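You operate a simulated robot arm through the tools that you are given. There is no shell and no other tool. Be economical: measure what you need, move in short steps, check, and stop when the job is done.

Carry out the task below with a simulated robot arm. There is one attempt and no reset: what you move stays moved.

JOB
Find the nut that drips and tighten it till the drops stop.
Fine: open the white wheel and wait for nought before opening the cover; leave the dry nuts; shut the cover after.
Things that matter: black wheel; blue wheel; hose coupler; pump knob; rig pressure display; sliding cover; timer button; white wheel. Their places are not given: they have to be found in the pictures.

The check looks at the end state, three seconds after you hand in, the way a careful person would. Anything else that was tipped, shoved, dropped, spilled or broken makes it a failure. A push-on lid holds only when it is set on centred and level and pressed home; a screw cap is set on level and turned clockwise until tight.

ROBOT AND FRAMES
A 6-joint arm with a two-finger parallel gripper, fixed in place. Base frame: the origin is at the foot of the arm, x ahead of it, y to its left, z up; the work surface is at about z = 80. Lengths are in cm, angles in degrees, forces in N, time in s.
With the tool pointing down near the work surface it reaches from about 26 to 68 cm from the base axis. Its first joint turns from -66.0 to 66.0 degrees. Payload 2.9 kg.
The TCP is the grasp point between the finger pads, 3 cm short of the fingertips. In the tool frame z runs along the fingers and y along their closing line. The gripper opens to 11 cm. The fingers are 2 cm wide and 1 cm thick; the gripper's body (4.8 by 11.2 cm) begins 5.5 cm behind the TCP.
Orientation is that of the tool frame in the base frame, as a unit quaternion [x, y, z, w]. With the fingers straight down and closing along the base's y, the tool's x points along the base's -x, its y along +y and its z along -z.

CONTROLS
- The arm moves only by the tool drive_tool. Its argument "plan" is a list of rows, each a list of 7 numbers: the shift along the base's x, y, z in cm, then the turn, a rotation vector about the base's x, y, z in degrees, then the opening, from 0 (shut) to 1 (fully open). In form: [[dx, dy, dz, wx, wy, wz, claw], ...]. A call has 1 to 12 rows; each row is the pose to reach, as a shift and turn from the pose commanded when the call began. Rows are played at 5 a second. More than 5 cm and 8.6 degrees between two rows, or a gripper value outside its range, and nothing of the call is played. A pose out of reach is approached as far as the arm can. The call stops where the force on the tool passes 40 N (or 10 N more than at its start, if that is more) or the arm is blocked; 0.2 s more then pass. The fingers move at their own pace (about 10.8 cm/s each) and stop on an object; they squeeze with about 41 N. The grip force told is the motor's: it shows also when the fingers shut on nothing. Time passes only in rows, and 0.2 s behind the last, so rows that repeat a pose let the fingers close. It gives the time, the measured TCP pose, the force on the tool (base axes), the opening and the grip force at its end, in the units of the frame above (readings bear some noise), with the torque about the TCP (base axes, N m) and any sound that the robot's microphone picked up.
- Cameras (640 x 400 px; columns grow to the right, rows downward): "scene" is fixed at [9.79, 44.33, 140.08]; the picture's right is [-0.62, -0.79, 0.00], its down [-0.47, 0.37, -0.80] and it looks along [0.63, -0.50, -0.59] (base axes); focal length 258 px, centre (320, 200). "wrist" rides on the gripper at [7.2, 1.7, -10.3] in the tool frame; the picture's right is [-0.23, 0.97, 0.00], its down [-0.76, -0.18, -0.62] and it looks along [-0.61, -0.14, 0.78] (tool axes); focal length 222 px, centre (320, 200).
- grab_frame(camera): a new picture of that camera. No time passes.
- point_at(camera, pixels): there is no depth. For up to 12 entries [column, row, z] of the newest picture of that camera ("zoom" is the newest enlarged one), the place [x, y] in the base frame at which the ray of that pixel passes the height z, good to about 0.2 cm, but the place of the scene camera against the robot may be out by one fixed shift of up to 2.5 cm in any direction. No time passes.
- zoom(camera, box): a new picture of the part [left, top, right, bottom] of that camera's present view, enlarged. No time passes.
- close_job(): hands the job in; it is judged then, once.

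Keep the steps short. Do not move on a guess: measure, check each grasp and each placing, and mend mistakes. In all there are 80 turns and 54 pictures (those below and enlarged ones count). Leave the gripper open and the arm clear of the work at the hand-in unless told otherwise, and finish with a single line.

The tools are called after "Call:" by a JSON object that holds its "fn" and its "kwargs". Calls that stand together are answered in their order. drive_tool: Moves the arm, as the interface text tells. Its arguments: {"type":"object","properties":{"plan":{"type":"array","items":{"type":"array","items":{"type":"number"}}}},"required":["plan"]} The other tools are called the same way: grab_frame (camera) takes a picture; point_at (camera, pixels) gives the place at which the rays of pixels pass given heights; zoom (camera, box) takes an enlarged picture of a part of a camera's view; close_job () hands the job in.

At the start:

```text
time_s: 0.0
ee_pos: [44.02, -12.82, 120.45]
tcp_rot: [0.0, 1.0, -0.001, 0.0]
ft_force: [0.5, -0.2, 0.1]
wrist_torque: [0.01, -0.01, 0.01]
opening: 11.0
gripper_force: 0.0
```

scene: 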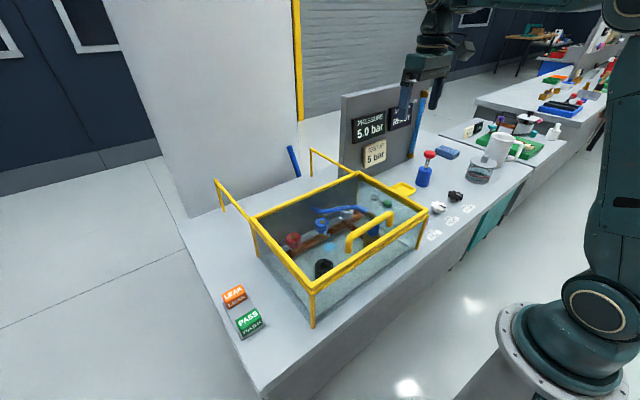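
wrist: 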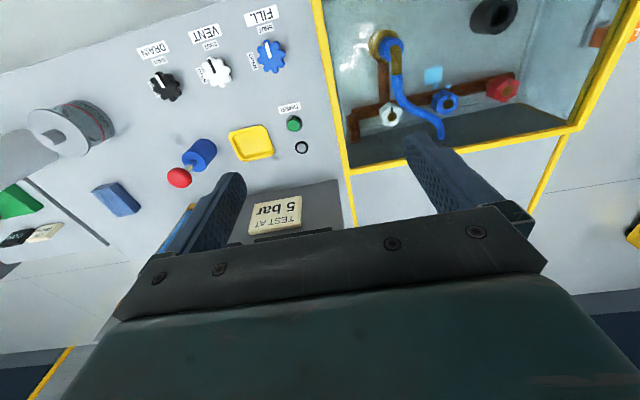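

I see a yellow-framed rig box with a sliding cover, plus labelled wheels FILL/VENT/DRAIN. I'll zoom in on both to read the details.

Call:
{"fn": "zoom", "kwargs": {"camera": "scene", "box": [200, 140, 440, 340]}}

Call:
{"fn": "zoom", "kwargs": {"camera": "wrist", "box": [320, 0, 640, 200]}}

Call:
{"fn": "zoom", "kwargs": {"camera": "wrist", "box": [80, 0, 340, 240]}}

Call:
{"fn": "zoom", "kwargs": {"camera": "scene", "box": [330, 80, 500, 250]}}

```text
2.00 times, centred on (320, 240) of scene
```

zoom: 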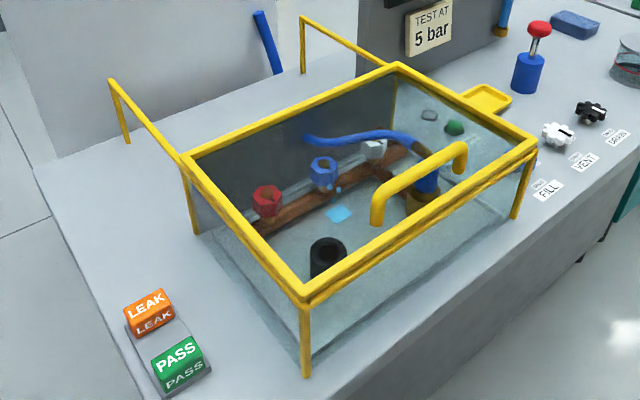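

```text
2.00 times, centred on (480, 100) of wrist
```

zoom: 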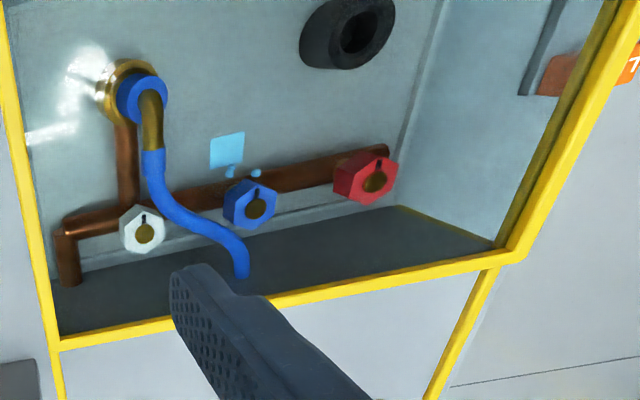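

```text
1.67 times, centred on (210, 120) of wrist
```

zoom: 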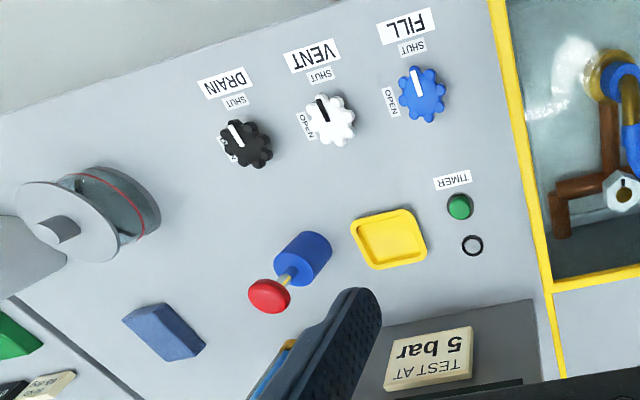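

```text
2.35 times, centred on (415, 165) of scene
```

zoom: 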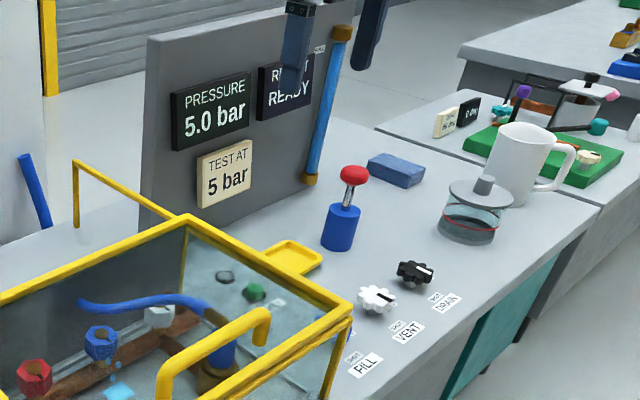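

The drops and the puddle are under the blue nut. The white VENT wheel is at wrist pixel (213,71). Next I'll measure the wheel, the cover handle and the nuts at several heights.

Call:
{"fn": "grab_frame", "kwargs": {"camera": "wrist"}}

Call:
{"fn": "point_at", "kwargs": {"camera": "wrist", "pixels": [[214, 71, 80], [214, 71, 84], [270, 56, 84], [166, 87, 84], [445, 102, 84], [445, 102, 88], [391, 114, 84], [502, 88, 84], [345, 172, 80], [345, 172, 100], [575, 130, 80], [575, 130, 100]]}}

Call:
{"fn": "point_at", "kwargs": {"camera": "scene", "pixels": [[438, 207, 80], [438, 207, 84], [455, 195, 84], [348, 247, 100], [392, 215, 100], [348, 247, 96], [313, 325, 80], [313, 290, 95], [427, 212, 95], [253, 218, 95], [358, 173, 95], [215, 180, 95]]}}

```text
47 pictures are left
```

wrist: 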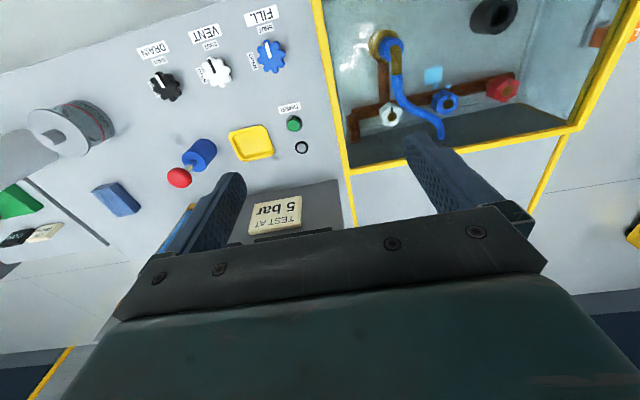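

```text
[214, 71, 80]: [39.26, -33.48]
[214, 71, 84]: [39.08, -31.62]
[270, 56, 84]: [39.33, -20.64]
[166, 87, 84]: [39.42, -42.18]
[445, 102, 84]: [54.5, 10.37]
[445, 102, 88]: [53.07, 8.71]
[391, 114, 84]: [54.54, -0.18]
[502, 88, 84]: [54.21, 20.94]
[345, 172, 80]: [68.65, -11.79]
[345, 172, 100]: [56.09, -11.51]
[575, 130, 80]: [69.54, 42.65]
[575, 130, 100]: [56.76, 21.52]
```

```text
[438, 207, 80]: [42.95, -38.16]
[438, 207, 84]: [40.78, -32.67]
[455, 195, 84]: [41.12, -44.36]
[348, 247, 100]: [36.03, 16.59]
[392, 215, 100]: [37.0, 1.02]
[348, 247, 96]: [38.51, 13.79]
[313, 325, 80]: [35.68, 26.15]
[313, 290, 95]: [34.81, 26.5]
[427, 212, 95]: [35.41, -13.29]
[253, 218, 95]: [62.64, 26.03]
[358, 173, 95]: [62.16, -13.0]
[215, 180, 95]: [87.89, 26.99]
```

The measurements agree: wheels near x=39 at y=-42, -32 and -21 (DRAIN, VENT, FILL), and nuts near x=54 at y=0, 10 and 21. The cover's handle is near x=37, y=9, z~100. I'll move to above the white wheel at z~103 and look again.

Call:
{"fn": "drive_tool", "kwargs": {"plan": [[-1, -4.5, 0, 0, 0, 0, 0.8], [-2, -9, -2, 0, 0, 0, 0.8], [-3, -13, -4, 0, 0, 0, 0.8], [-4, -16, -7, 0, 0, 0, 0.8], [-5, -18.8, -10, 0, 0, 0, 0.8], [-5, -18.8, -14, 0, 0, 0, 0.8], [-5, -18.8, -18, 0, 0, 0, 0.8]]}}

Call:
{"fn": "grab_frame", "kwargs": {"camera": "wrist"}}

```text
refused: row 2 steps farther than a row can; nothing moved
```

```text
46 pictures are left
```

wrist: 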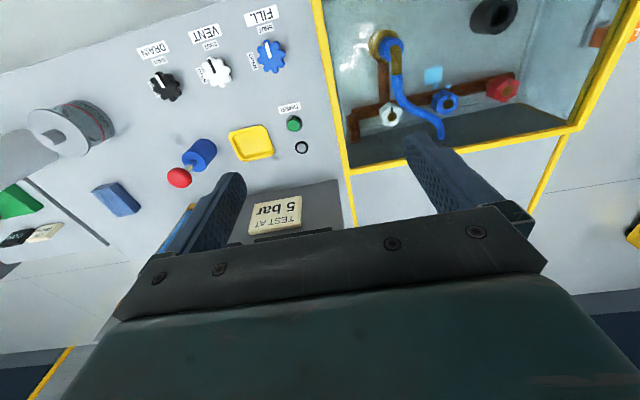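

That row was a little over the 5 cm limit, so I'll repeat the move with smaller steps.

Call:
{"fn": "drive_tool", "kwargs": {"plan": [[-1, -4, 0, 0, 0, 0, 0.8], [-2, -8, -1, 0, 0, 0, 0.8], [-3, -12, -3, 0, 0, 0, 0.8], [-4, -15.5, -5.5, 0, 0, 0, 0.8], [-5, -18.8, -8.5, 0, 0, 0, 0.8], [-5, -18.8, -13, 0, 0, 0, 0.8], [-5, -18.8, -17, 0, 0, 0, 0.8]]}}

Call:
{"fn": "grab_frame", "kwargs": {"camera": "wrist"}}

```text
time_s: 1.6
ee_pos: [39.0, -31.68, 103.45]
tcp_rot: [0.0, 1.0, 0.0, 0.001]
ft_force: [0.6, 0.4, -0.2]
wrist_torque: [0.02, -0.02, 0.0]
opening: 8.81
gripper_force: 0.0
```

```text
45 pictures are left
```

wrist: 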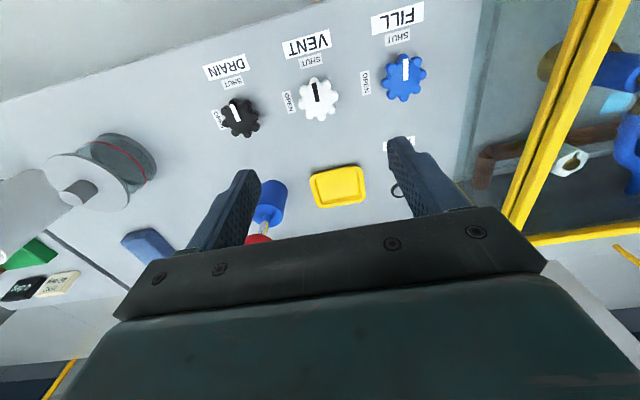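

The white wheel is now at (318,99). I'll triangulate it with the earlier ray.

Call:
{"fn": "point_at", "kwargs": {"camera": "wrist", "pixels": [[318, 99, 80], [318, 99, 84], [298, 99, 82], [338, 99, 82], [404, 77, 82], [239, 118, 82], [317, 62, 80], [290, 102, 80]]}}

Call:
{"fn": "zoom", "kwargs": {"camera": "wrist", "box": [200, 0, 440, 150]}}

```text
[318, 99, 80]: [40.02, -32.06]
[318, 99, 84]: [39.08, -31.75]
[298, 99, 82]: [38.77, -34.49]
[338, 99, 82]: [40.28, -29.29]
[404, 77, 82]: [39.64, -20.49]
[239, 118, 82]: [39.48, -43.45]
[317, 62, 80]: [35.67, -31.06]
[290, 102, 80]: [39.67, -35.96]
```

```text
2.67 times, centred on (320, 75) of wrist
```

zoom: 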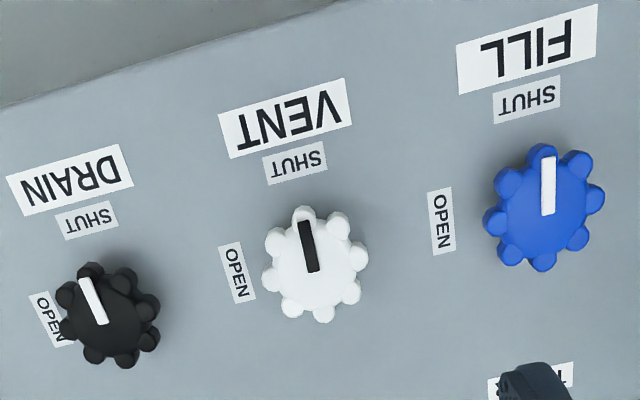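

The pointer sits at SHUT and OPEN is 90° counter-clockwise seen from above. The top of the wheel is at about (39.1,-31.8, 84). I'll descend and close on it.

Call:
{"fn": "drive_tool", "kwargs": {"plan": [[0.1, -0.1, -5, 0, 0, 0, 0.75], [0.1, -0.1, -10, 0, 0, 0, 0.75], [0.1, -0.1, -14, 0, 0, 0, 0.75], [0.1, -0.1, -17, 0, 0, 0, 0.75], [0.1, -0.1, -19.3, 0, 0, 0, 0.75], [0.1, -0.1, -19.3, 0, 0, 0, 0.3], [0.1, -0.1, -19.3, 0, 0, 0, 0.3], [0.1, -0.1, -19.3, 0, 0, 0, 0.3]]}}

Call:
{"fn": "grab_frame", "kwargs": {"camera": "wrist"}}

```text
time_s: 3.4
ee_pos: [39.09, -31.98, 84.17]
tcp_rot: [0.001, 1.0, -0.002, 0.0]
ft_force: [1.2, -23.8, -13.4]
wrist_torque: [-0.34, -1.02, -0.08]
opening: 4.99
gripper_force: 45.0
```

```text
43 pictures are left
```

wrist: 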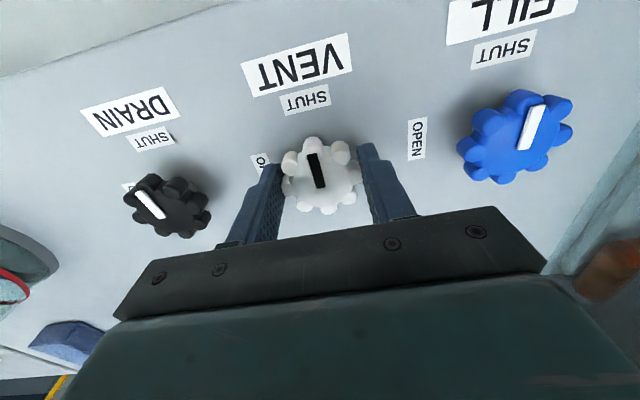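

The wheel is gripped with an opening of 4.99, but there's a side load of -24 N, so the grip is a bit off centre. I'll measure the wheel centre again from close up.

Call:
{"fn": "point_at", "kwargs": {"camera": "wrist", "pixels": [[319, 175, 84], [319, 175, 83], [284, 178, 83], [360, 178, 83]]}}

```text
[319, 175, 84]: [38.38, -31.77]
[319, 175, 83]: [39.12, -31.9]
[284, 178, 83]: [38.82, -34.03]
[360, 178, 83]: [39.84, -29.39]
```

The knob is pulling the tool to about y=-32.0, so I'll re-command y by -0.3 to remove the load. Then I'll turn +45° about z and check.

Call:
{"fn": "drive_tool", "kwargs": {"plan": [[0, -0.3, 0, 0, 0, 0, 0.3], [0, -0.3, 0, 0, 0, 8, 0.3], [0, -0.3, 0, 0, 0, 16, 0.3], [0, -0.3, 0, 0, 0, 24, 0.3], [0, -0.3, 0, 0, 0, 32, 0.3], [0, -0.3, 0, 0, 0, 40, 0.3]]}}

Call:
{"fn": "grab_frame", "kwargs": {"camera": "wrist"}}

```text
time_s: 4.8
ee_pos: [39.26, -32.23, 84.15]
tcp_rot: [-0.343, 0.939, -0.002, 0.0]
ft_force: [12.6, -22.6, -18.2]
wrist_torque: [-0.17, 0.82, -0.09]
opening: 4.97
gripper_force: 45.1
```

```text
42 pictures are left
```

wrist: 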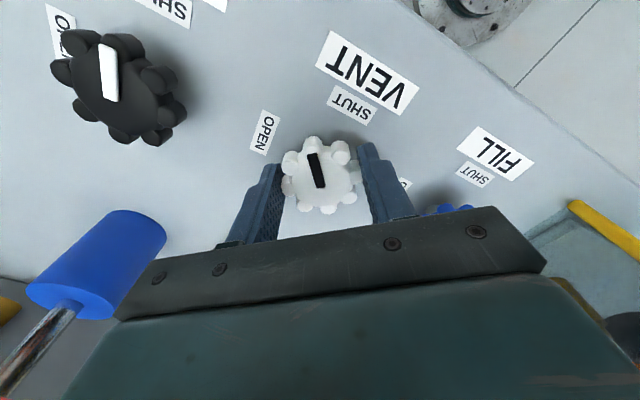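

The wheel follows the grip (pointer at ~40°). Before turning further I'll check that the pump is clear.

Call:
{"fn": "point_at", "kwargs": {"camera": "scene", "pixels": [[438, 207, 83.5], [424, 185, 80], [424, 168, 86], [430, 154, 90], [430, 154, 92]]}}

Call:
{"fn": "point_at", "kwargs": {"camera": "wrist", "pixels": [[140, 235, 80], [140, 235, 86], [65, 298, 86]]}}

```text
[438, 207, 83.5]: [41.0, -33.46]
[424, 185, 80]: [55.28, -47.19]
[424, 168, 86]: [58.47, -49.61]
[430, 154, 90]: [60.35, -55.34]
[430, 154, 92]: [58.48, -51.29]
```

```text
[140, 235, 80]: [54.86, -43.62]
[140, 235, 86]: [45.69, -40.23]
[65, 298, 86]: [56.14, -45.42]
```

The pump stands near (54,-45), well clear. I'll turn the remaining 50°, with a small centring correction.

Call:
{"fn": "drive_tool", "kwargs": {"plan": [[0.1, -0.2, 0, 0, 0, 8, 0.3], [0.1, -0.2, 0, 0, 0, 16, 0.3], [0.1, -0.2, 0, 0, 0, 24, 0.3], [0.1, -0.2, 0, 0, 0, 32, 0.3], [0.1, -0.2, 0, 0, 0, 40, 0.3], [0.1, -0.2, 0, 0, 0, 46, 0.3], [0.1, -0.2, 0, 0, 0, 51, 0.3], [0.1, -0.2, 0, 0, 0, 51, 0.3]]}}

Call:
{"fn": "grab_frame", "kwargs": {"camera": "scene"}}

Call:
{"fn": "grab_frame", "kwargs": {"camera": "wrist"}}

```text
time_s: 6.6
ee_pos: [39.35, -32.3, 84.21]
tcp_rot: [0.714, -0.7, 0.004, -0.002]
ft_force: [29.9, -7.0, -18.7]
wrist_torque: [-0.16, 0.09, -0.77]
opening: 4.99
gripper_force: 44.9
```

```text
41 pictures are left
```

scene: 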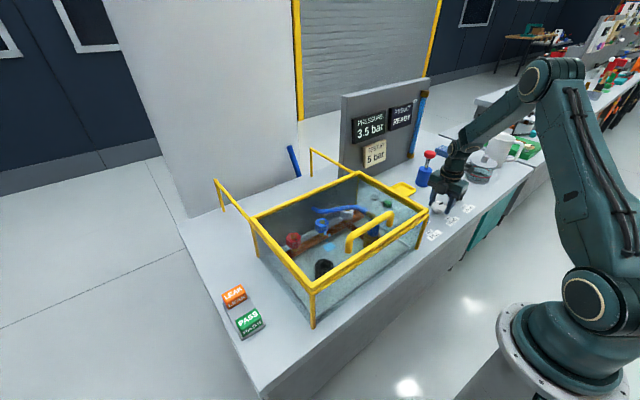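

```text
40 pictures are left
```

wrist: 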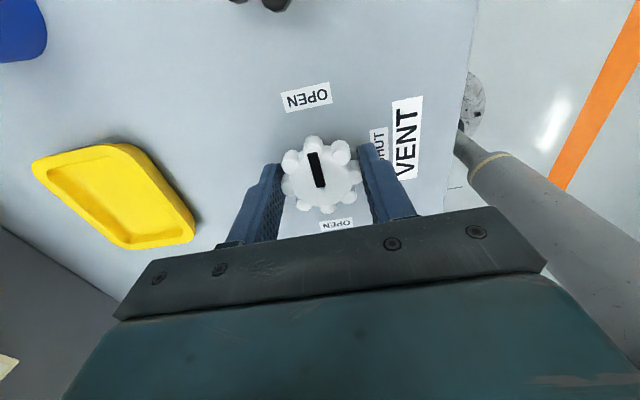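

The pressure is down to 3.5 bar and falling, and the pointer is at OPEN. I'll release, rise straight up, and turn back.

Call:
{"fn": "drive_tool", "kwargs": {"plan": [[0, 0, 0, 0, 0, 0, 0.75], [0, 0, 0, 0, 0, 0, 0.75], [0, 0, 3, 0, 0, 0, 0.75], [0, 0, 7, 0, 0, 0, 0.75], [0, 0, 11, 0, 0, -8, 0.75], [0, 0, 15, 0, 0, -16, 0.75], [0, 0, 19, 0, 0, -24, 0.75], [0, 0, 22, 0, 0, -32, 0.75], [0, 0, 25, 0, 0, -40, 0.75], [0, 2, 25, 0, 0, -48, 0.75], [0, 5, 25, 0, 0, -56, 0.75]]}}

Call:
{"fn": "zoom", "kwargs": {"camera": "scene", "box": [200, 80, 460, 340]}}

```text
time_s: 9.0
ee_pos: [39.12, -27.35, 109.12]
tcp_rot: [-0.298, 0.954, 0.0, -0.001]
ft_force: [-0.2, 0.3, 0.3]
wrist_torque: [-0.01, 0.01, -0.01]
opening: 8.25
gripper_force: 0.1
```

```text
1.54 times, centred on (330, 210) of scene
```

zoom: 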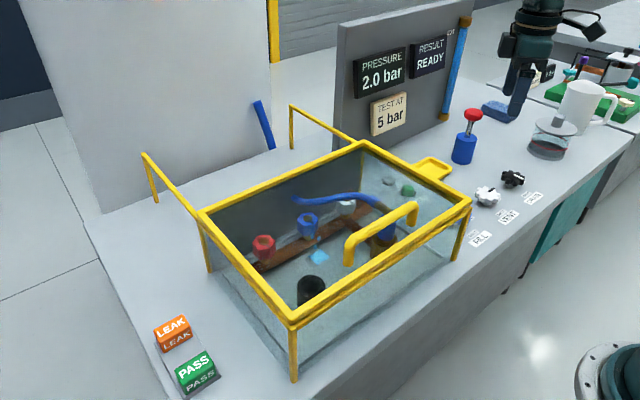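

It reads 2.0 bar and is still falling. Meanwhile I'll finish turning back and move over toward the handle, staying high.

Call:
{"fn": "drive_tool", "kwargs": {"plan": [[-1, 4, 1, 0, 0, -8, 0.75], [-2, 8, 2, 0, 0, -16, 0.75], [-3, 12, 3, 0, 0, -24, 0.75], [-4, 16, 3, 0, 0, -32, 0.75], [-5, 20, 3, 0, 0, -35, 0.75], [-6, 24, 3, 0, 0, -35, 0.75], [-6, 28, 3, 0, 0, -35, 0.75], [-6, 32, 3, 0, 0, -35, 0.75], [-6, 36, 3, 0, 0, -35, 0.75]]}}

Call:
{"fn": "grab_frame", "kwargs": {"camera": "wrist"}}

Call:
{"fn": "zoom", "kwargs": {"camera": "scene", "box": [200, 80, 460, 340]}}

```text
time_s: 11.0
ee_pos: [33.17, 8.73, 112.13]
tcp_rot: [0.001, 1.0, -0.001, 0.0]
ft_force: [0.3, 0.6, 0.3]
wrist_torque: [-0.01, 0.0, 0.02]
opening: 8.24
gripper_force: 0.0
```

```text
38 pictures are left
```

wrist: 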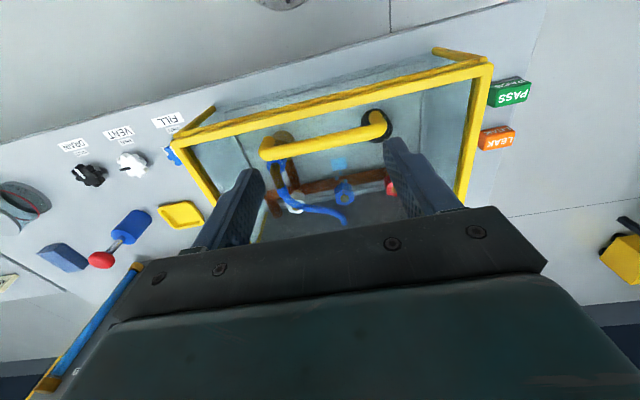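

```text
1.54 times, centred on (330, 210) of scene
```

zoom: 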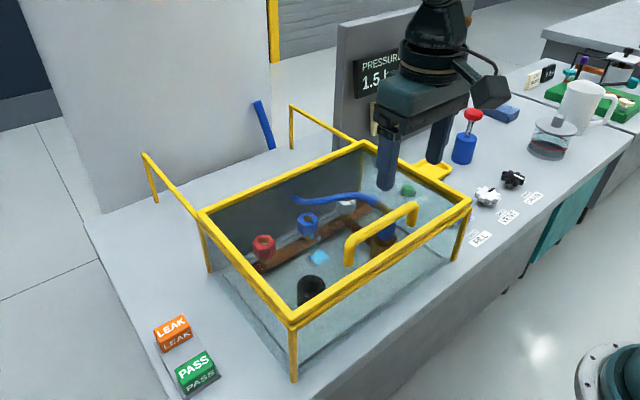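

It reads about 1.5 bar. The handle bar in the wrist view runs from (265,150) to (378,128). I'll measure it at candidate heights.

Call:
{"fn": "point_at", "kwargs": {"camera": "wrist", "pixels": [[268, 149, 100], [378, 127, 100], [268, 149, 98], [378, 127, 98], [320, 138, 99], [320, 131, 99], [320, 145, 99], [480, 65, 95], [180, 145, 95], [438, 52, 80], [337, 162, 80], [160, 60, 80]]}}

Call:
{"fn": "point_at", "kwargs": {"camera": "scene", "pixels": [[348, 233, 100], [393, 210, 100], [348, 233, 98], [393, 210, 98], [370, 222, 99], [313, 325, 80]]}}

```text
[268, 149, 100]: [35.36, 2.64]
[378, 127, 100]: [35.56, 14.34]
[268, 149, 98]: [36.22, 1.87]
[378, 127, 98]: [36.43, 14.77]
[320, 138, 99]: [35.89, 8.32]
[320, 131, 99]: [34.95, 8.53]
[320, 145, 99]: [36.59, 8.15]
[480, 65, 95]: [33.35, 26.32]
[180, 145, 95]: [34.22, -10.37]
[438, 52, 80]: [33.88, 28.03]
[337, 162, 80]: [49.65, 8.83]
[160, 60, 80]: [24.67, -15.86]
```

```text
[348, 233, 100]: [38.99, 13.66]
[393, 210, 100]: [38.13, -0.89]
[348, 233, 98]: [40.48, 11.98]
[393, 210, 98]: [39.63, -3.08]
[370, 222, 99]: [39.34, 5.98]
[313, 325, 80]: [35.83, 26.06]
```

The height is still uncertain, so I'll rotate the gripper 90° (needed anyway to grip the bar across x). That gives a second view to triangulate from while the pressure falls.

Call:
{"fn": "drive_tool", "kwargs": {"plan": [[0, 0, 0, 0, 0, 8, 0.6], [0, 0, 0, 0, 0, 16, 0.6], [0, 0, 0, 0, 0, 24, 0.6], [0, 0, 0, 0, 0, 32, 0.6], [0, 0, 0, 0, 0, 40, 0.6], [0.5, 0, 0, 0, 0, 48, 0.6], [1, 0, 0, 0, 0, 56, 0.6], [1.5, 0, 0, 0, 0, 64, 0.6], [2, 0, 0, 0, 0, 72, 0.6], [2.5, 0, 0, 0, 0, 80, 0.6], [3, 0, 0, 0, 0, 86, 0.6], [3, 0, 0, 0, 0, 90, 0.6]]}}

Call:
{"fn": "grab_frame", "kwargs": {"camera": "wrist"}}

Call:
{"fn": "grab_frame", "kwargs": {"camera": "scene"}}

```text
time_s: 13.6
ee_pos: [36.14, 8.78, 112.18]
tcp_rot: [0.708, -0.706, 0.0, 0.0]
ft_force: [0.1, 0.5, -1.0]
wrist_torque: [0.0, -0.02, 0.03]
opening: 6.63
gripper_force: 0.1
```

```text
36 pictures are left
```

wrist: 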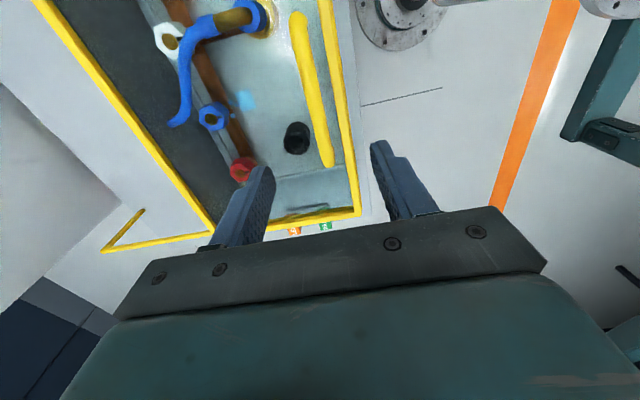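

```text
35 pictures are left
```

scene: 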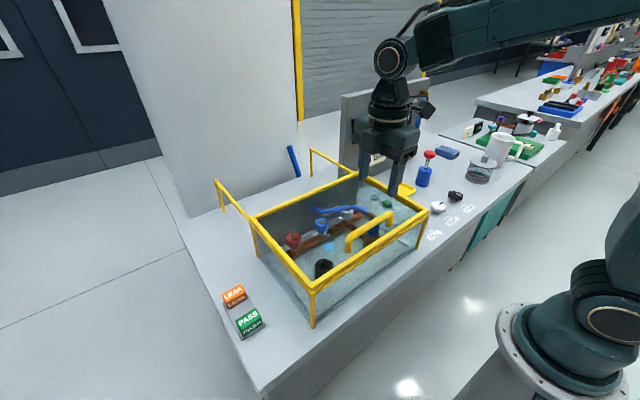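

In this view the bar runs from (298,18) to (327,162), so I'll intersect these rays with the earlier ones.

Call:
{"fn": "point_at", "kwargs": {"camera": "wrist", "pixels": [[298, 18, 98], [298, 18, 100], [327, 162, 98], [327, 162, 100], [317, 100, 98], [317, 100, 100], [317, 100, 102], [213, 117, 84], [213, 117, 86], [242, 170, 84], [345, 100, 95], [345, 100, 97]]}}

```text
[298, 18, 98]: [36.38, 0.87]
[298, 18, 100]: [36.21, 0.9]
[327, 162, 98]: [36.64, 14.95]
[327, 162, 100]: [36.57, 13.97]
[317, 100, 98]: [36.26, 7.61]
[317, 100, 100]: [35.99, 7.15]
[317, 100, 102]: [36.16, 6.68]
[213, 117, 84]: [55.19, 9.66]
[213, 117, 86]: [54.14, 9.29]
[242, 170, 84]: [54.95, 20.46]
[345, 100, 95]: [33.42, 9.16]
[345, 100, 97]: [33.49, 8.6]
```

The bar is at x≈36.4, y 1–15, z≈98. The top of the blue nut is at about (53.5, 9.1, 87). I'll lower over the bar without pushing it, and read the display.

Call:
{"fn": "drive_tool", "kwargs": {"plan": [[0.25, -0.8, -4, 0, 0, 0, 0.5], [0.25, -0.8, -8, 0, 0, 0, 0.5], [0.25, -0.8, -11, 0, 0, 0, 0.5], [0.25, -0.8, -12.5, 0, 0, 0, 0.5]]}}

Call:
{"fn": "grab_frame", "kwargs": {"camera": "wrist"}}

Call:
{"fn": "zoom", "kwargs": {"camera": "scene", "box": [230, 80, 450, 280]}}

```text
time_s: 14.6
ee_pos: [36.48, 8.09, 99.76]
tcp_rot: [0.708, -0.706, 0.0, 0.0]
ft_force: [-0.2, 0.8, 0.2]
wrist_torque: [0.01, 0.01, 0.01]
opening: 5.51
gripper_force: 0.1
```

```text
34 pictures are left
```

wrist: 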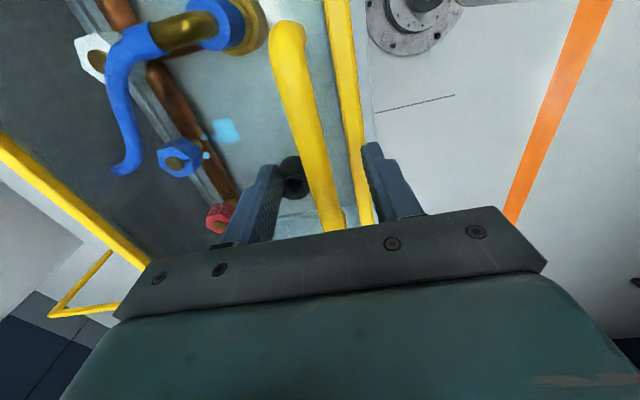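

```text
2.00 times, centred on (340, 180) of scene
```

zoom: 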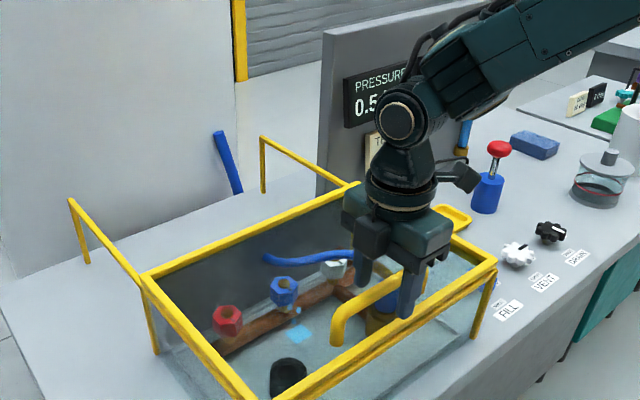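

The display reads 0.5, so I'm still waiting. I'll narrow the fingers, lower slightly and hold for 2 s.

Call:
{"fn": "drive_tool", "kwargs": {"plan": [[0, 0, 0, 0, 0, 0, 0.35], [0, 0, 0, 0, 0, 0, 0.35], [0, 0, -0.4, 0, 0, 0, 0.35], [0, 0, -0.8, 0, 0, 0, 0.35], [0, 0, -0.8, 0, 0, 0, 0.35], [0, 0, -0.8, 0, 0, 0, 0.35], [0, 0, -0.8, 0, 0, 0, 0.35], [0, 0, -0.8, 0, 0, 0, 0.35], [0, 0, -0.8, 0, 0, 0, 0.35], [0, 0, -0.8, 0, 0, 0, 0.35], [0, 0, -0.8, 0, 0, 0, 0.35], [0, 0, -0.8, 0, 0, 0, 0.35]]}}

Call:
{"fn": "zoom", "kwargs": {"camera": "scene", "box": [330, 90, 450, 180]}}

```text
time_s: 17.2
ee_pos: [36.34, 7.93, 98.97]
tcp_rot: [-0.707, 0.707, 0.0, 0.0]
ft_force: [0.0, 0.6, 0.2]
wrist_torque: [-0.02, 0.02, 0.02]
opening: 3.85
gripper_force: 0.1
```

```text
4.44 times, centred on (390, 135) of scene
```

zoom: 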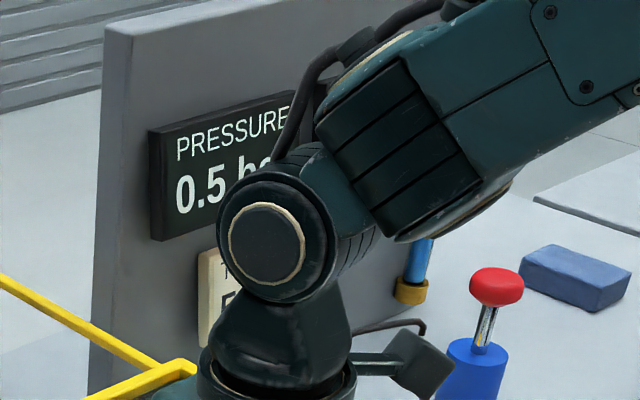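

Still 0.5 bar. I'll wait another 2.4 s.

Call:
{"fn": "drive_tool", "kwargs": {"plan": [[0, 0, 0, 0, 0, 0, 0.35], [0, 0, 0, 0, 0, 0, 0.35], [0, 0, 0, 0, 0, 0, 0.35], [0, 0, 0, 0, 0, 0, 0.35], [0, 0, 0, 0, 0, 0, 0.35], [0, 0, 0, 0, 0, 0, 0.35], [0, 0, 0, 0, 0, 0, 0.35], [0, 0, 0, 0, 0, 0, 0.35], [0, 0, 0, 0, 0, 0, 0.35], [0, 0, 0, 0, 0, 0, 0.35], [0, 0, 0, 0, 0, 0, 0.35], [0, 0, 0, 0, 0, 0, 0.35]]}}

Call:
{"fn": "zoom", "kwargs": {"camera": "scene", "box": [330, 90, 450, 180]}}

```text
time_s: 19.8
ee_pos: [36.46, 7.98, 98.99]
tcp_rot: [0.708, -0.706, 0.0, 0.0]
ft_force: [-0.6, 0.2, 0.9]
wrist_torque: [0.03, 0.01, -0.01]
opening: 3.85
gripper_force: 0.1
```

```text
4.44 times, centred on (390, 135) of scene
```

zoom: 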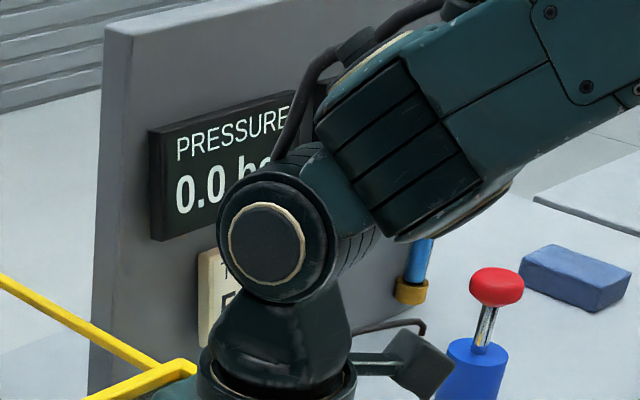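

It reads 0.0 bar. The display steps coarsely, so I'll hold another 1.4 s and then close on the bar.

Call:
{"fn": "drive_tool", "kwargs": {"plan": [[0, 0, 0, 0, 0, 0, 0.35], [0, 0, 0, 0, 0, 0, 0.35], [0, 0, 0, 0, 0, 0, 0.35], [0, 0, 0, 0, 0, 0, 0.35], [0, 0, 0, 0, 0, 0, 0.35], [0, 0, 0, 0, 0, 0, 0.35], [0, 0, 0, 0, 0, 0, 0.35], [0, 0, 0, 0, 0, 0, 0.05], [0, 0, 0, 0, 0, 0, 0.05], [0, 0, 0, 0, 0, 0, 0.05]]}}

Call:
{"fn": "grab_frame", "kwargs": {"camera": "wrist"}}

```text
time_s: 22.0
ee_pos: [36.46, 7.95, 98.97]
tcp_rot: [-0.707, 0.707, 0.0, 0.0]
ft_force: [3.8, 0.3, -2.0]
wrist_torque: [-0.04, -0.02, 0.0]
opening: 1.57
gripper_force: 44.8
```

```text
30 pictures are left
```

wrist: 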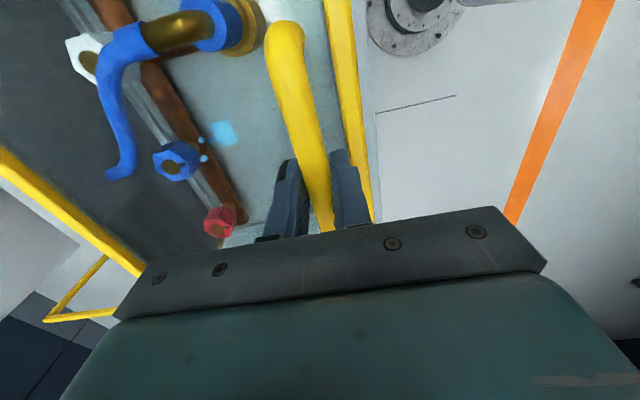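

The bar is gripped with an opening of 1.57 and little load. I'll slide the cover in +x, slowly.

Call:
{"fn": "drive_tool", "kwargs": {"plan": [[1, 0, 0, 0, 0, 0, 0.05], [3, 0, 0, 0, 0, 0, 0.05], [5, 0, 0, 0, 0, 0, 0.05], [7, 0, 0, 0, 0, 0, 0.05], [9, 0, 0, 0, 0, 0, 0.05], [11, 0, 0, 0, 0, 0, 0.05], [13, 0, 0, 0, 0, 0, 0.05]]}}

Call:
{"fn": "grab_frame", "kwargs": {"camera": "scene"}}

```text
time_s: 23.6
ee_pos: [49.5, 7.93, 98.91]
tcp_rot: [-0.707, 0.707, -0.001, 0.0]
ft_force: [-2.4, 5.9, 6.0]
wrist_torque: [0.45, -0.14, 0.02]
opening: 1.57
gripper_force: 44.6
```

```text
29 pictures are left
```

scene: 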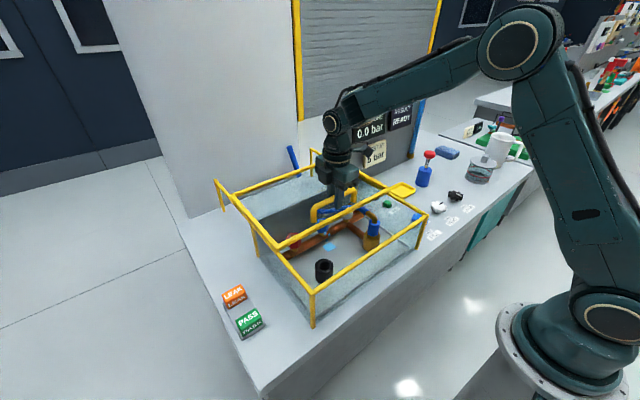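

It slides freely and the display reads 0.0 bar. I'll continue to the end of travel.

Call:
{"fn": "drive_tool", "kwargs": {"plan": [[2, 0, 0, 0, 0, 0, 0.05], [4, 0, 0, 0, 0, 0, 0.05], [6, 0, 0, 0, 0, 0, 0.05], [8, 0, 0, 0, 0, 0, 0.05], [10, 0, 0, 0, 0, 0, 0.05], [11.5, 0, 0, 0, 0, 0, 0.05], [12.5, 0, 0, 0, 0, 0, 0.05], [13.5, 0, 0, 0, 0, 0, 0.05]]}}

Call:
{"fn": "grab_frame", "kwargs": {"camera": "scene"}}

```text
time_s: 25.4
ee_pos: [63.07, 7.95, 98.9]
tcp_rot: [-0.707, 0.707, 0.0, 0.0]
ft_force: [-1.9, 4.0, 7.1]
wrist_torque: [-0.17, -0.06, -0.05]
opening: 1.58
gripper_force: 45.3
```

```text
28 pictures are left
```

scene: 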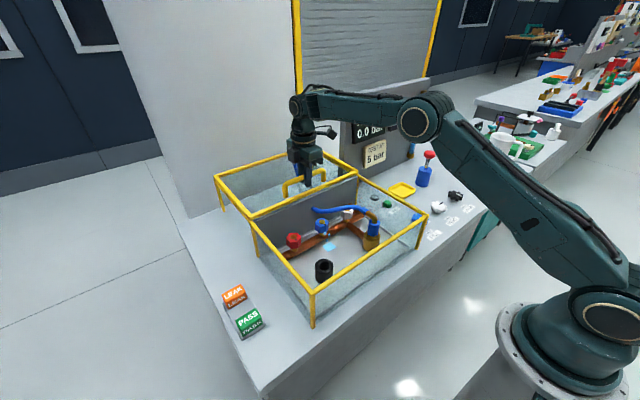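

The cover is fully open. I'll release, rise, and back off to look at the nut and the hose next to it.

Call:
{"fn": "drive_tool", "kwargs": {"plan": [[0, 0, 0, 0, 0, 0, 0.35], [0, 0, 0, 0, 0, 0, 0.35], [0, 0, 3, 0, 0, 0, 0.35], [0, 0, 7, 0, 0, -8, 0.35], [-2, 0, 9, 0, 0, -16, 0.35], [-5, 0, 9, 0, 0, -24, 0.35], [-8, 0, 9, 0, 0, -32, 0.5], [-10, 0, 9, 0, 0, -40, 0.5], [-10, 0, 9, 0, 0, -48, 0.5], [-10, 0, 9, 0, 0, -56, 0.5], [-10, 0, 9, 0, 0, -64, 0.5], [-10, 0, 9, 0, 0, -72, 0.5]]}}

Call:
{"fn": "drive_tool", "kwargs": {"plan": [[0, 0, 0, 0, 0, -8, 0.5], [0, 0, 0, 0, 0, -16, 0.5], [0, 0, 0, 0, 0, -18, 0.5]]}}

Call:
{"fn": "grab_frame", "kwargs": {"camera": "wrist"}}

Call:
{"fn": "zoom", "kwargs": {"camera": "scene", "box": [240, 160, 440, 320]}}

```text
time_s: 28.0
ee_pos: [52.98, 7.84, 107.97]
tcp_rot: [-0.155, 0.988, 0.0, 0.001]
ft_force: [0.9, 0.8, 0.5]
wrist_torque: [-0.02, -0.05, -0.02]
opening: 5.52
gripper_force: 0.1
```

```text
time_s: 28.8
ee_pos: [52.95, 7.83, 107.99]
tcp_rot: [0.0, 1.0, 0.001, -0.001]
ft_force: [0.3, 0.6, -0.5]
wrist_torque: [0.03, 0.01, 0.01]
opening: 5.5
gripper_force: 0.1
```

```text
27 pictures are left
```

wrist: 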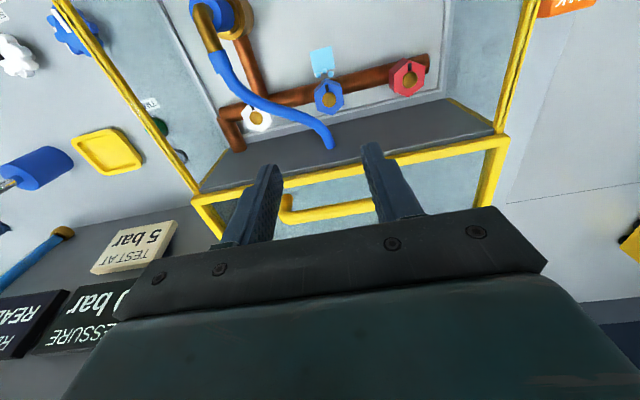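

```text
2.50 times, centred on (340, 240) of scene
```

zoom: 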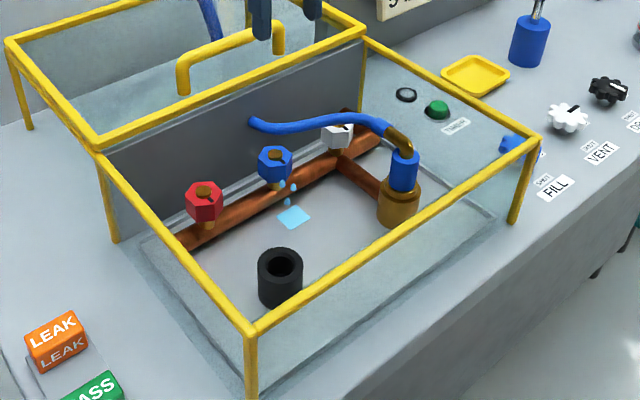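

Both views show the drops at the blue nut. I'll zoom in on the nut's orientation and the hose, and triangulate both.

Call:
{"fn": "zoom", "kwargs": {"camera": "wrist", "box": [220, 30, 460, 180]}}

Call:
{"fn": "point_at", "kwargs": {"camera": "wrist", "pixels": [[328, 98, 86], [328, 98, 87], [328, 98, 88], [315, 98, 87], [342, 98, 87], [330, 145, 86], [330, 145, 90], [330, 145, 94], [300, 117, 90], [300, 117, 94], [257, 118, 87], [408, 77, 87]]}}

```text
2.67 times, centred on (340, 105) of wrist
```

zoom: 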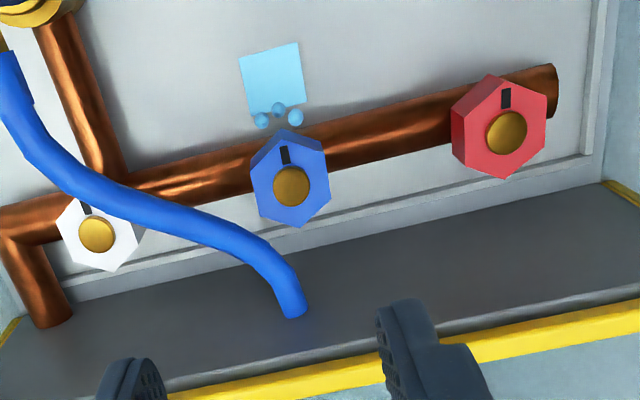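

```text
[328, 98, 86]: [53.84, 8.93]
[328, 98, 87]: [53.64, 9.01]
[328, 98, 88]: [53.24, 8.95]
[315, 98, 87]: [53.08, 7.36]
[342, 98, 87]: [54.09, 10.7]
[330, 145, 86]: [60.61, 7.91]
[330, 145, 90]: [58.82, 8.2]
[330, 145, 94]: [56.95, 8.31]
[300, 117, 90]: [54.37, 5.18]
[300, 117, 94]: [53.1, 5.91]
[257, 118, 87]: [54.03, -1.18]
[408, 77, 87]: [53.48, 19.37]
```

The nut has flats facing ±y, across flats ~3 cm, centre about (53.5, 9.0), top at z~87. The hose passes about 3.7 cm from it on the -y/+x side. Gripping the 30° flats (tool yaw -60°) keeps both fingers clear of the hose. I'll turn there and lower partway to look.

Call:
{"fn": "drive_tool", "kwargs": {"plan": [[0.2, 0.4, -1, 0, 0, -8, 0.5], [0.4, 0.8, -2, 0, 0, -16, 0.5], [0.55, 1.2, -4, 0, 0, -24, 0.45], [0.55, 1.2, -6, 0, 0, -32, 0.45], [0.55, 1.2, -8, 0, 0, -40, 0.45], [0.55, 1.2, -9, 0, 0, -48, 0.45], [0.55, 1.2, -10, 0, 0, -56, 0.45], [0.55, 1.2, -11, 0, 0, -60, 0.45]]}}

Call:
{"fn": "grab_frame", "kwargs": {"camera": "wrist"}}

```text
time_s: 30.6
ee_pos: [53.54, 9.19, 96.94]
tcp_rot: [0.501, 0.865, 0.0, 0.001]
ft_force: [0.0, -0.4, 0.0]
wrist_torque: [-0.05, -0.03, -0.03]
opening: 4.96
gripper_force: 0.1
```

```text
24 pictures are left
```

wrist: 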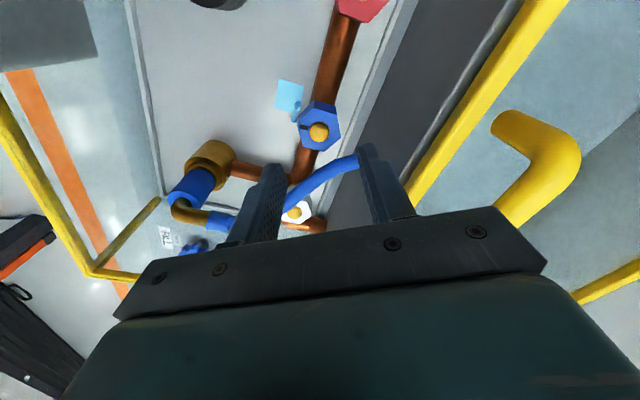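

I'll zoom in on the nut and hose, and measure them from here.

Call:
{"fn": "zoom", "kwargs": {"camera": "wrist", "box": [220, 70, 440, 240]}}

Call:
{"fn": "point_at", "kwargs": {"camera": "wrist", "pixels": [[319, 128, 86], [319, 128, 87], [319, 128, 88], [302, 130, 87], [338, 124, 87], [357, 160, 86], [357, 160, 88], [357, 160, 90], [320, 178, 88], [320, 178, 90], [320, 178, 92], [292, 205, 91]]}}

```text
2.35 times, centred on (330, 155) of wrist
```

zoom: 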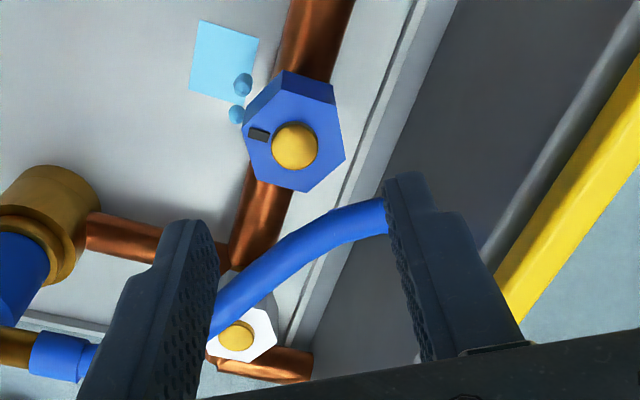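

```text
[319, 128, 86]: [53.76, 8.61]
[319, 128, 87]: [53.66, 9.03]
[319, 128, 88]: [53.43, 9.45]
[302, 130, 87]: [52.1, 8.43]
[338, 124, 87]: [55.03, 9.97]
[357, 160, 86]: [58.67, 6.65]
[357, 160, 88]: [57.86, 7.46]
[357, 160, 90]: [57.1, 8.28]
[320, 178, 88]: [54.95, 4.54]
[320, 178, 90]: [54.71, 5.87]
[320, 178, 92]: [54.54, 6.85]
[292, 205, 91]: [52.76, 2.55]
```

The nut is at (53.6, 9.0) with its top at z≈87. The hose axis is near z≈89, and the gripper body will stay at about 92.5, above it. The flats line up with the fingers, so I'll descend to z≈87 and close.

Call:
{"fn": "drive_tool", "kwargs": {"plan": [[0.1, -0.15, -3, 0, 0, 0, 0.43], [0.1, -0.15, -6, 0, 0, 0, 0.43], [0.1, -0.15, -8, 0, 0, 0, 0.43], [0.1, -0.15, -9, 0, 0, 0, 0.43], [0.1, -0.15, -9.9, 0, 0, 0, 0.43], [0.1, -0.15, -9.9, 0, 0, 0, 0.15], [0.1, -0.15, -9.9, 0, 0, 0, 0.15], [0.1, -0.15, -9.9, 0, 0, 0, 0.15]]}}

Call:
{"fn": "grab_frame", "kwargs": {"camera": "wrist"}}

```text
time_s: 31.8
ee_pos: [53.53, 8.97, 87.86]
tcp_rot: [0.501, 0.865, 0.0, 0.001]
ft_force: [-24.0, -8.7, 20.7]
wrist_torque: [-0.7, -0.03, 0.16]
opening: 4.09
gripper_force: 24.3
stopped in row 6: the force on the tool passed its limit at 51 N (the readings are from after the stop); the commanded pose is now the measured one
```

```text
22 pictures are left
```

wrist: 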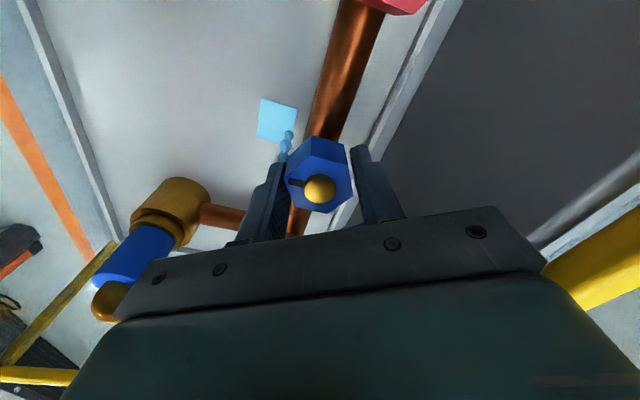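

It stopped at z 87.86 with an upward and a sideways load. I'll zoom in to see which finger touches what.

Call:
{"fn": "zoom", "kwargs": {"camera": "wrist", "box": [230, 90, 430, 250]}}

Call:
{"fn": "zoom", "kwargs": {"camera": "scene", "box": [260, 160, 400, 280]}}

Call:
{"fn": "point_at", "kwargs": {"camera": "wrist", "pixels": [[320, 188, 87.5], [320, 188, 87], [320, 188, 88], [287, 178, 87], [352, 178, 87]]}}

```text
2.50 times, centred on (330, 170) of wrist
```

zoom: 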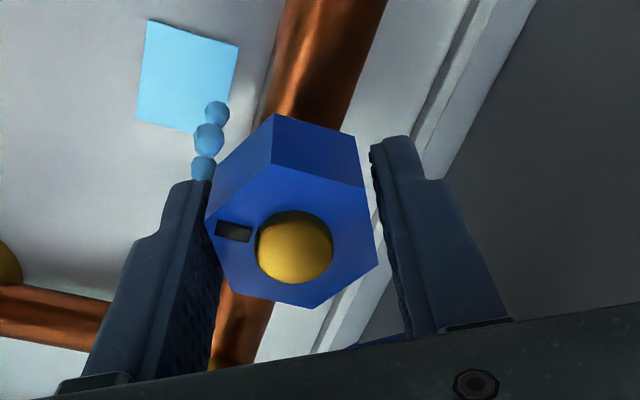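

```text
3.33 times, centred on (330, 220) of scene
```

zoom: 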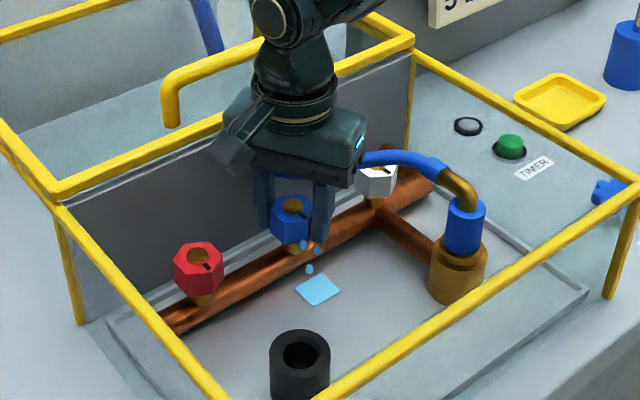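

```text
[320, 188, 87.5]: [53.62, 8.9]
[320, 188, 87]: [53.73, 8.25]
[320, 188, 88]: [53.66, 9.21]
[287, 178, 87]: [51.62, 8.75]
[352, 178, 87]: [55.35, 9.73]
```

The left finger is pressing on the nut while the right finger still has a gap, so the tool needs to move about 0.25 cm toward the left finger. I'll open, rise a little, shift and check the force.

Call:
{"fn": "drive_tool", "kwargs": {"plan": [[0, 0, 0, 0, 0, 0, 0.45], [0, 0, 0, 0, 0, 0, 0.45], [0, 0, 1, 0, 0, 0, 0.45], [-0.22, -0.13, 1, 0, 0, 0, 0.45], [-0.22, -0.13, 1, 0, 0, 0, 0.45]]}}

Call:
{"fn": "zoom", "kwargs": {"camera": "wrist", "box": [230, 90, 430, 250]}}

```text
time_s: 33.0
ee_pos: [53.56, 8.88, 88.67]
tcp_rot: [0.5, 0.866, 0.003, 0.004]
ft_force: [0.3, -0.8, -0.1]
wrist_torque: [-0.02, 0.03, -0.01]
opening: 4.94
gripper_force: 0.0
```

```text
2.50 times, centred on (330, 170) of wrist
```

zoom: 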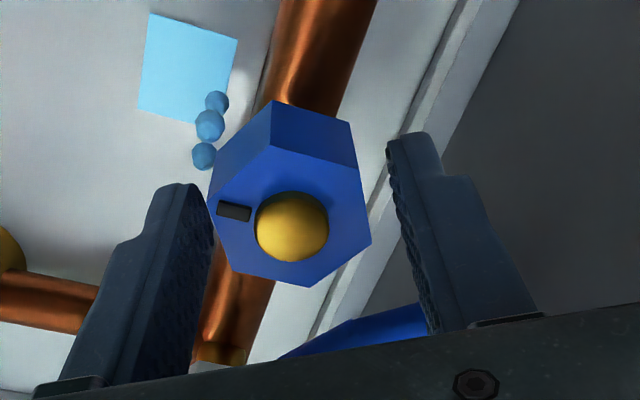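

The flats are aligned, but the left finger is still nearer the nut. I'll shift another 0.3 cm along the closing axis and then descend slowly.

Call:
{"fn": "drive_tool", "kwargs": {"plan": [[-0.26, -0.15, 0, 0, 0, 0, 0.45], [-0.26, -0.15, 0, 0, 0, 0, 0.45], [-0.26, -0.15, -0.7, 0, 0, 0, 0.45], [-0.26, -0.15, -1.2, 0, 0, 0, 0.45], [-0.26, -0.15, -1.7, 0, 0, 0, 0.45]]}}

Call:
{"fn": "zoom", "kwargs": {"camera": "wrist", "box": [230, 90, 430, 250]}}

```text
time_s: 34.2
ee_pos: [53.41, 8.8, 86.99]
tcp_rot: [0.5, 0.866, 0.002, 0.005]
ft_force: [0.0, 0.5, 0.5]
wrist_torque: [0.02, -0.02, -0.03]
opening: 4.94
gripper_force: 0.0
```

```text
2.50 times, centred on (330, 170) of wrist
```

zoom: 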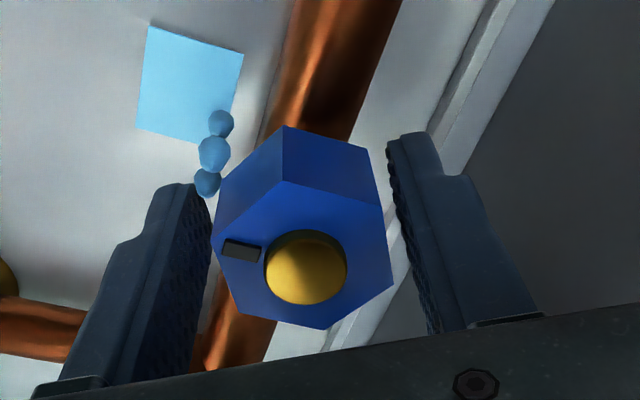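

No load, and the nut is now centred between the fingers at z 87.0. I'll close.

Call:
{"fn": "drive_tool", "kwargs": {"plan": [[0, 0, 0, 0, 0, 0, 0.38], [0, 0, 0, 0, 0, 0, 0.34], [0, 0, 0, 0, 0, 0, 0.3], [0, 0, 0, 0, 0, 0, 0.2], [0, 0, 0, 0, 0, 0, 0.2]]}}

```text
time_s: 35.4
ee_pos: [53.49, 8.97, 87.19]
tcp_rot: [0.499, 0.867, 0.006, 0.006]
ft_force: [23.9, 14.4, -5.9]
wrist_torque: [-0.11, 0.42, -0.08]
opening: 4.08
gripper_force: 44.3
```

The nut is gripped with an opening of 4.08. I'll ease the side load by shifting (+0.15,+0.1) and then turn clockwise 32°.

Call:
{"fn": "drive_tool", "kwargs": {"plan": [[0.15, 0.1, 0, 0, 0, 0, 0.2], [0.15, 0.1, 0, 0, 0, -8, 0.2], [0.15, 0.1, 0, 0, 0, -16, 0.2], [0.15, 0.1, 0, 0, 0, -24, 0.2], [0.15, 0.1, 0, 0, 0, -32, 0.2]]}}

Call:
{"fn": "zoom", "kwargs": {"camera": "wrist", "box": [200, 70, 440, 250]}}

```text
time_s: 36.6
ee_pos: [53.64, 9.07, 87.08]
tcp_rot: [0.719, 0.695, 0.003, 0.004]
ft_force: [5.2, 22.4, 15.2]
wrist_torque: [-0.17, 0.73, 0.03]
opening: 4.06
gripper_force: 44.8
```

```text
2.22 times, centred on (320, 160) of wrist
```

zoom: 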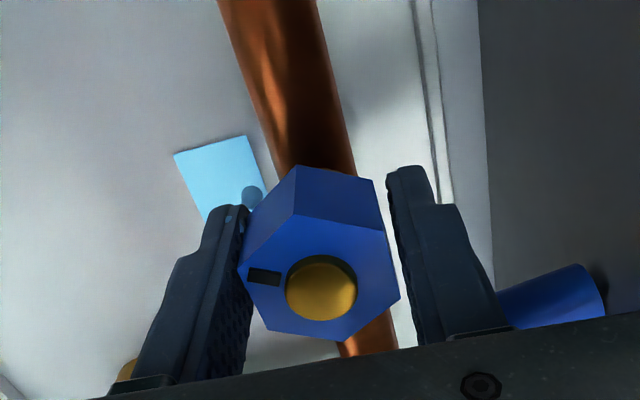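

The nut turns with the tool (the mark stays fixed in the picture), with little torque so far. I'll turn 32° more, adding +0.15 in y to ease the load.

Call:
{"fn": "drive_tool", "kwargs": {"plan": [[0, 0.15, 0, 0, 0, -8, 0.2], [0, 0.15, 0, 0, 0, -16, 0.2], [0, 0.15, 0, 0, 0, -24, 0.2], [0, 0.15, 0, 0, 0, -32, 0.2]]}}

Call:
{"fn": "grab_frame", "kwargs": {"camera": "wrist"}}

```text
time_s: 37.6
ee_pos: [53.39, 8.79, 86.89]
tcp_rot: [0.884, 0.467, -0.003, 0.005]
ft_force: [-1.9, 6.4, 8.9]
wrist_torque: [0.15, 0.64, 0.04]
opening: 3.54
gripper_force: 43.6
```

```text
16 pictures are left
```

wrist: 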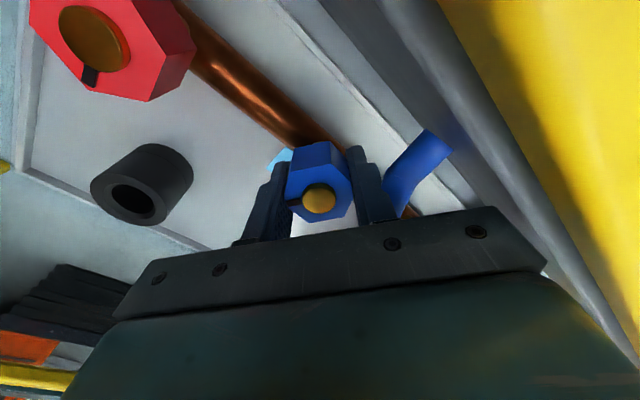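

The opening settled to 3.54, so the fingers are now seated on the flats. The hose end looks close to the right finger, so I'll zoom in.

Call:
{"fn": "zoom", "kwargs": {"camera": "wrist", "box": [240, 100, 480, 250]}}

Call:
{"fn": "point_at", "kwargs": {"camera": "wrist", "pixels": [[438, 142, 88], [420, 165, 88], [400, 180, 88], [395, 205, 88], [400, 180, 90]]}}

```text
2.67 times, centred on (360, 175) of wrist
```

zoom: 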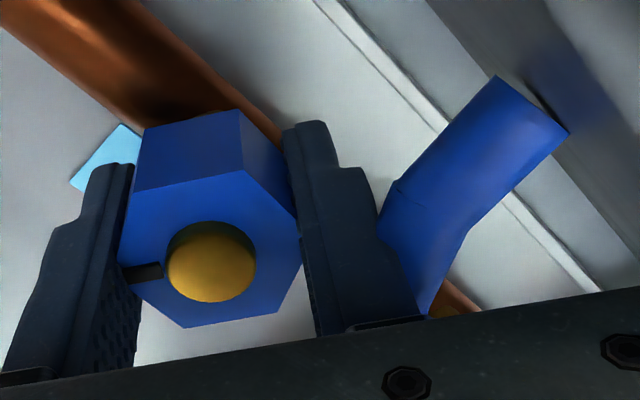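

```text
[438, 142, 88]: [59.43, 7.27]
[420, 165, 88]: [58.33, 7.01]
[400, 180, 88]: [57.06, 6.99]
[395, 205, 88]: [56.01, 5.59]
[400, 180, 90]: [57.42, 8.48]
```

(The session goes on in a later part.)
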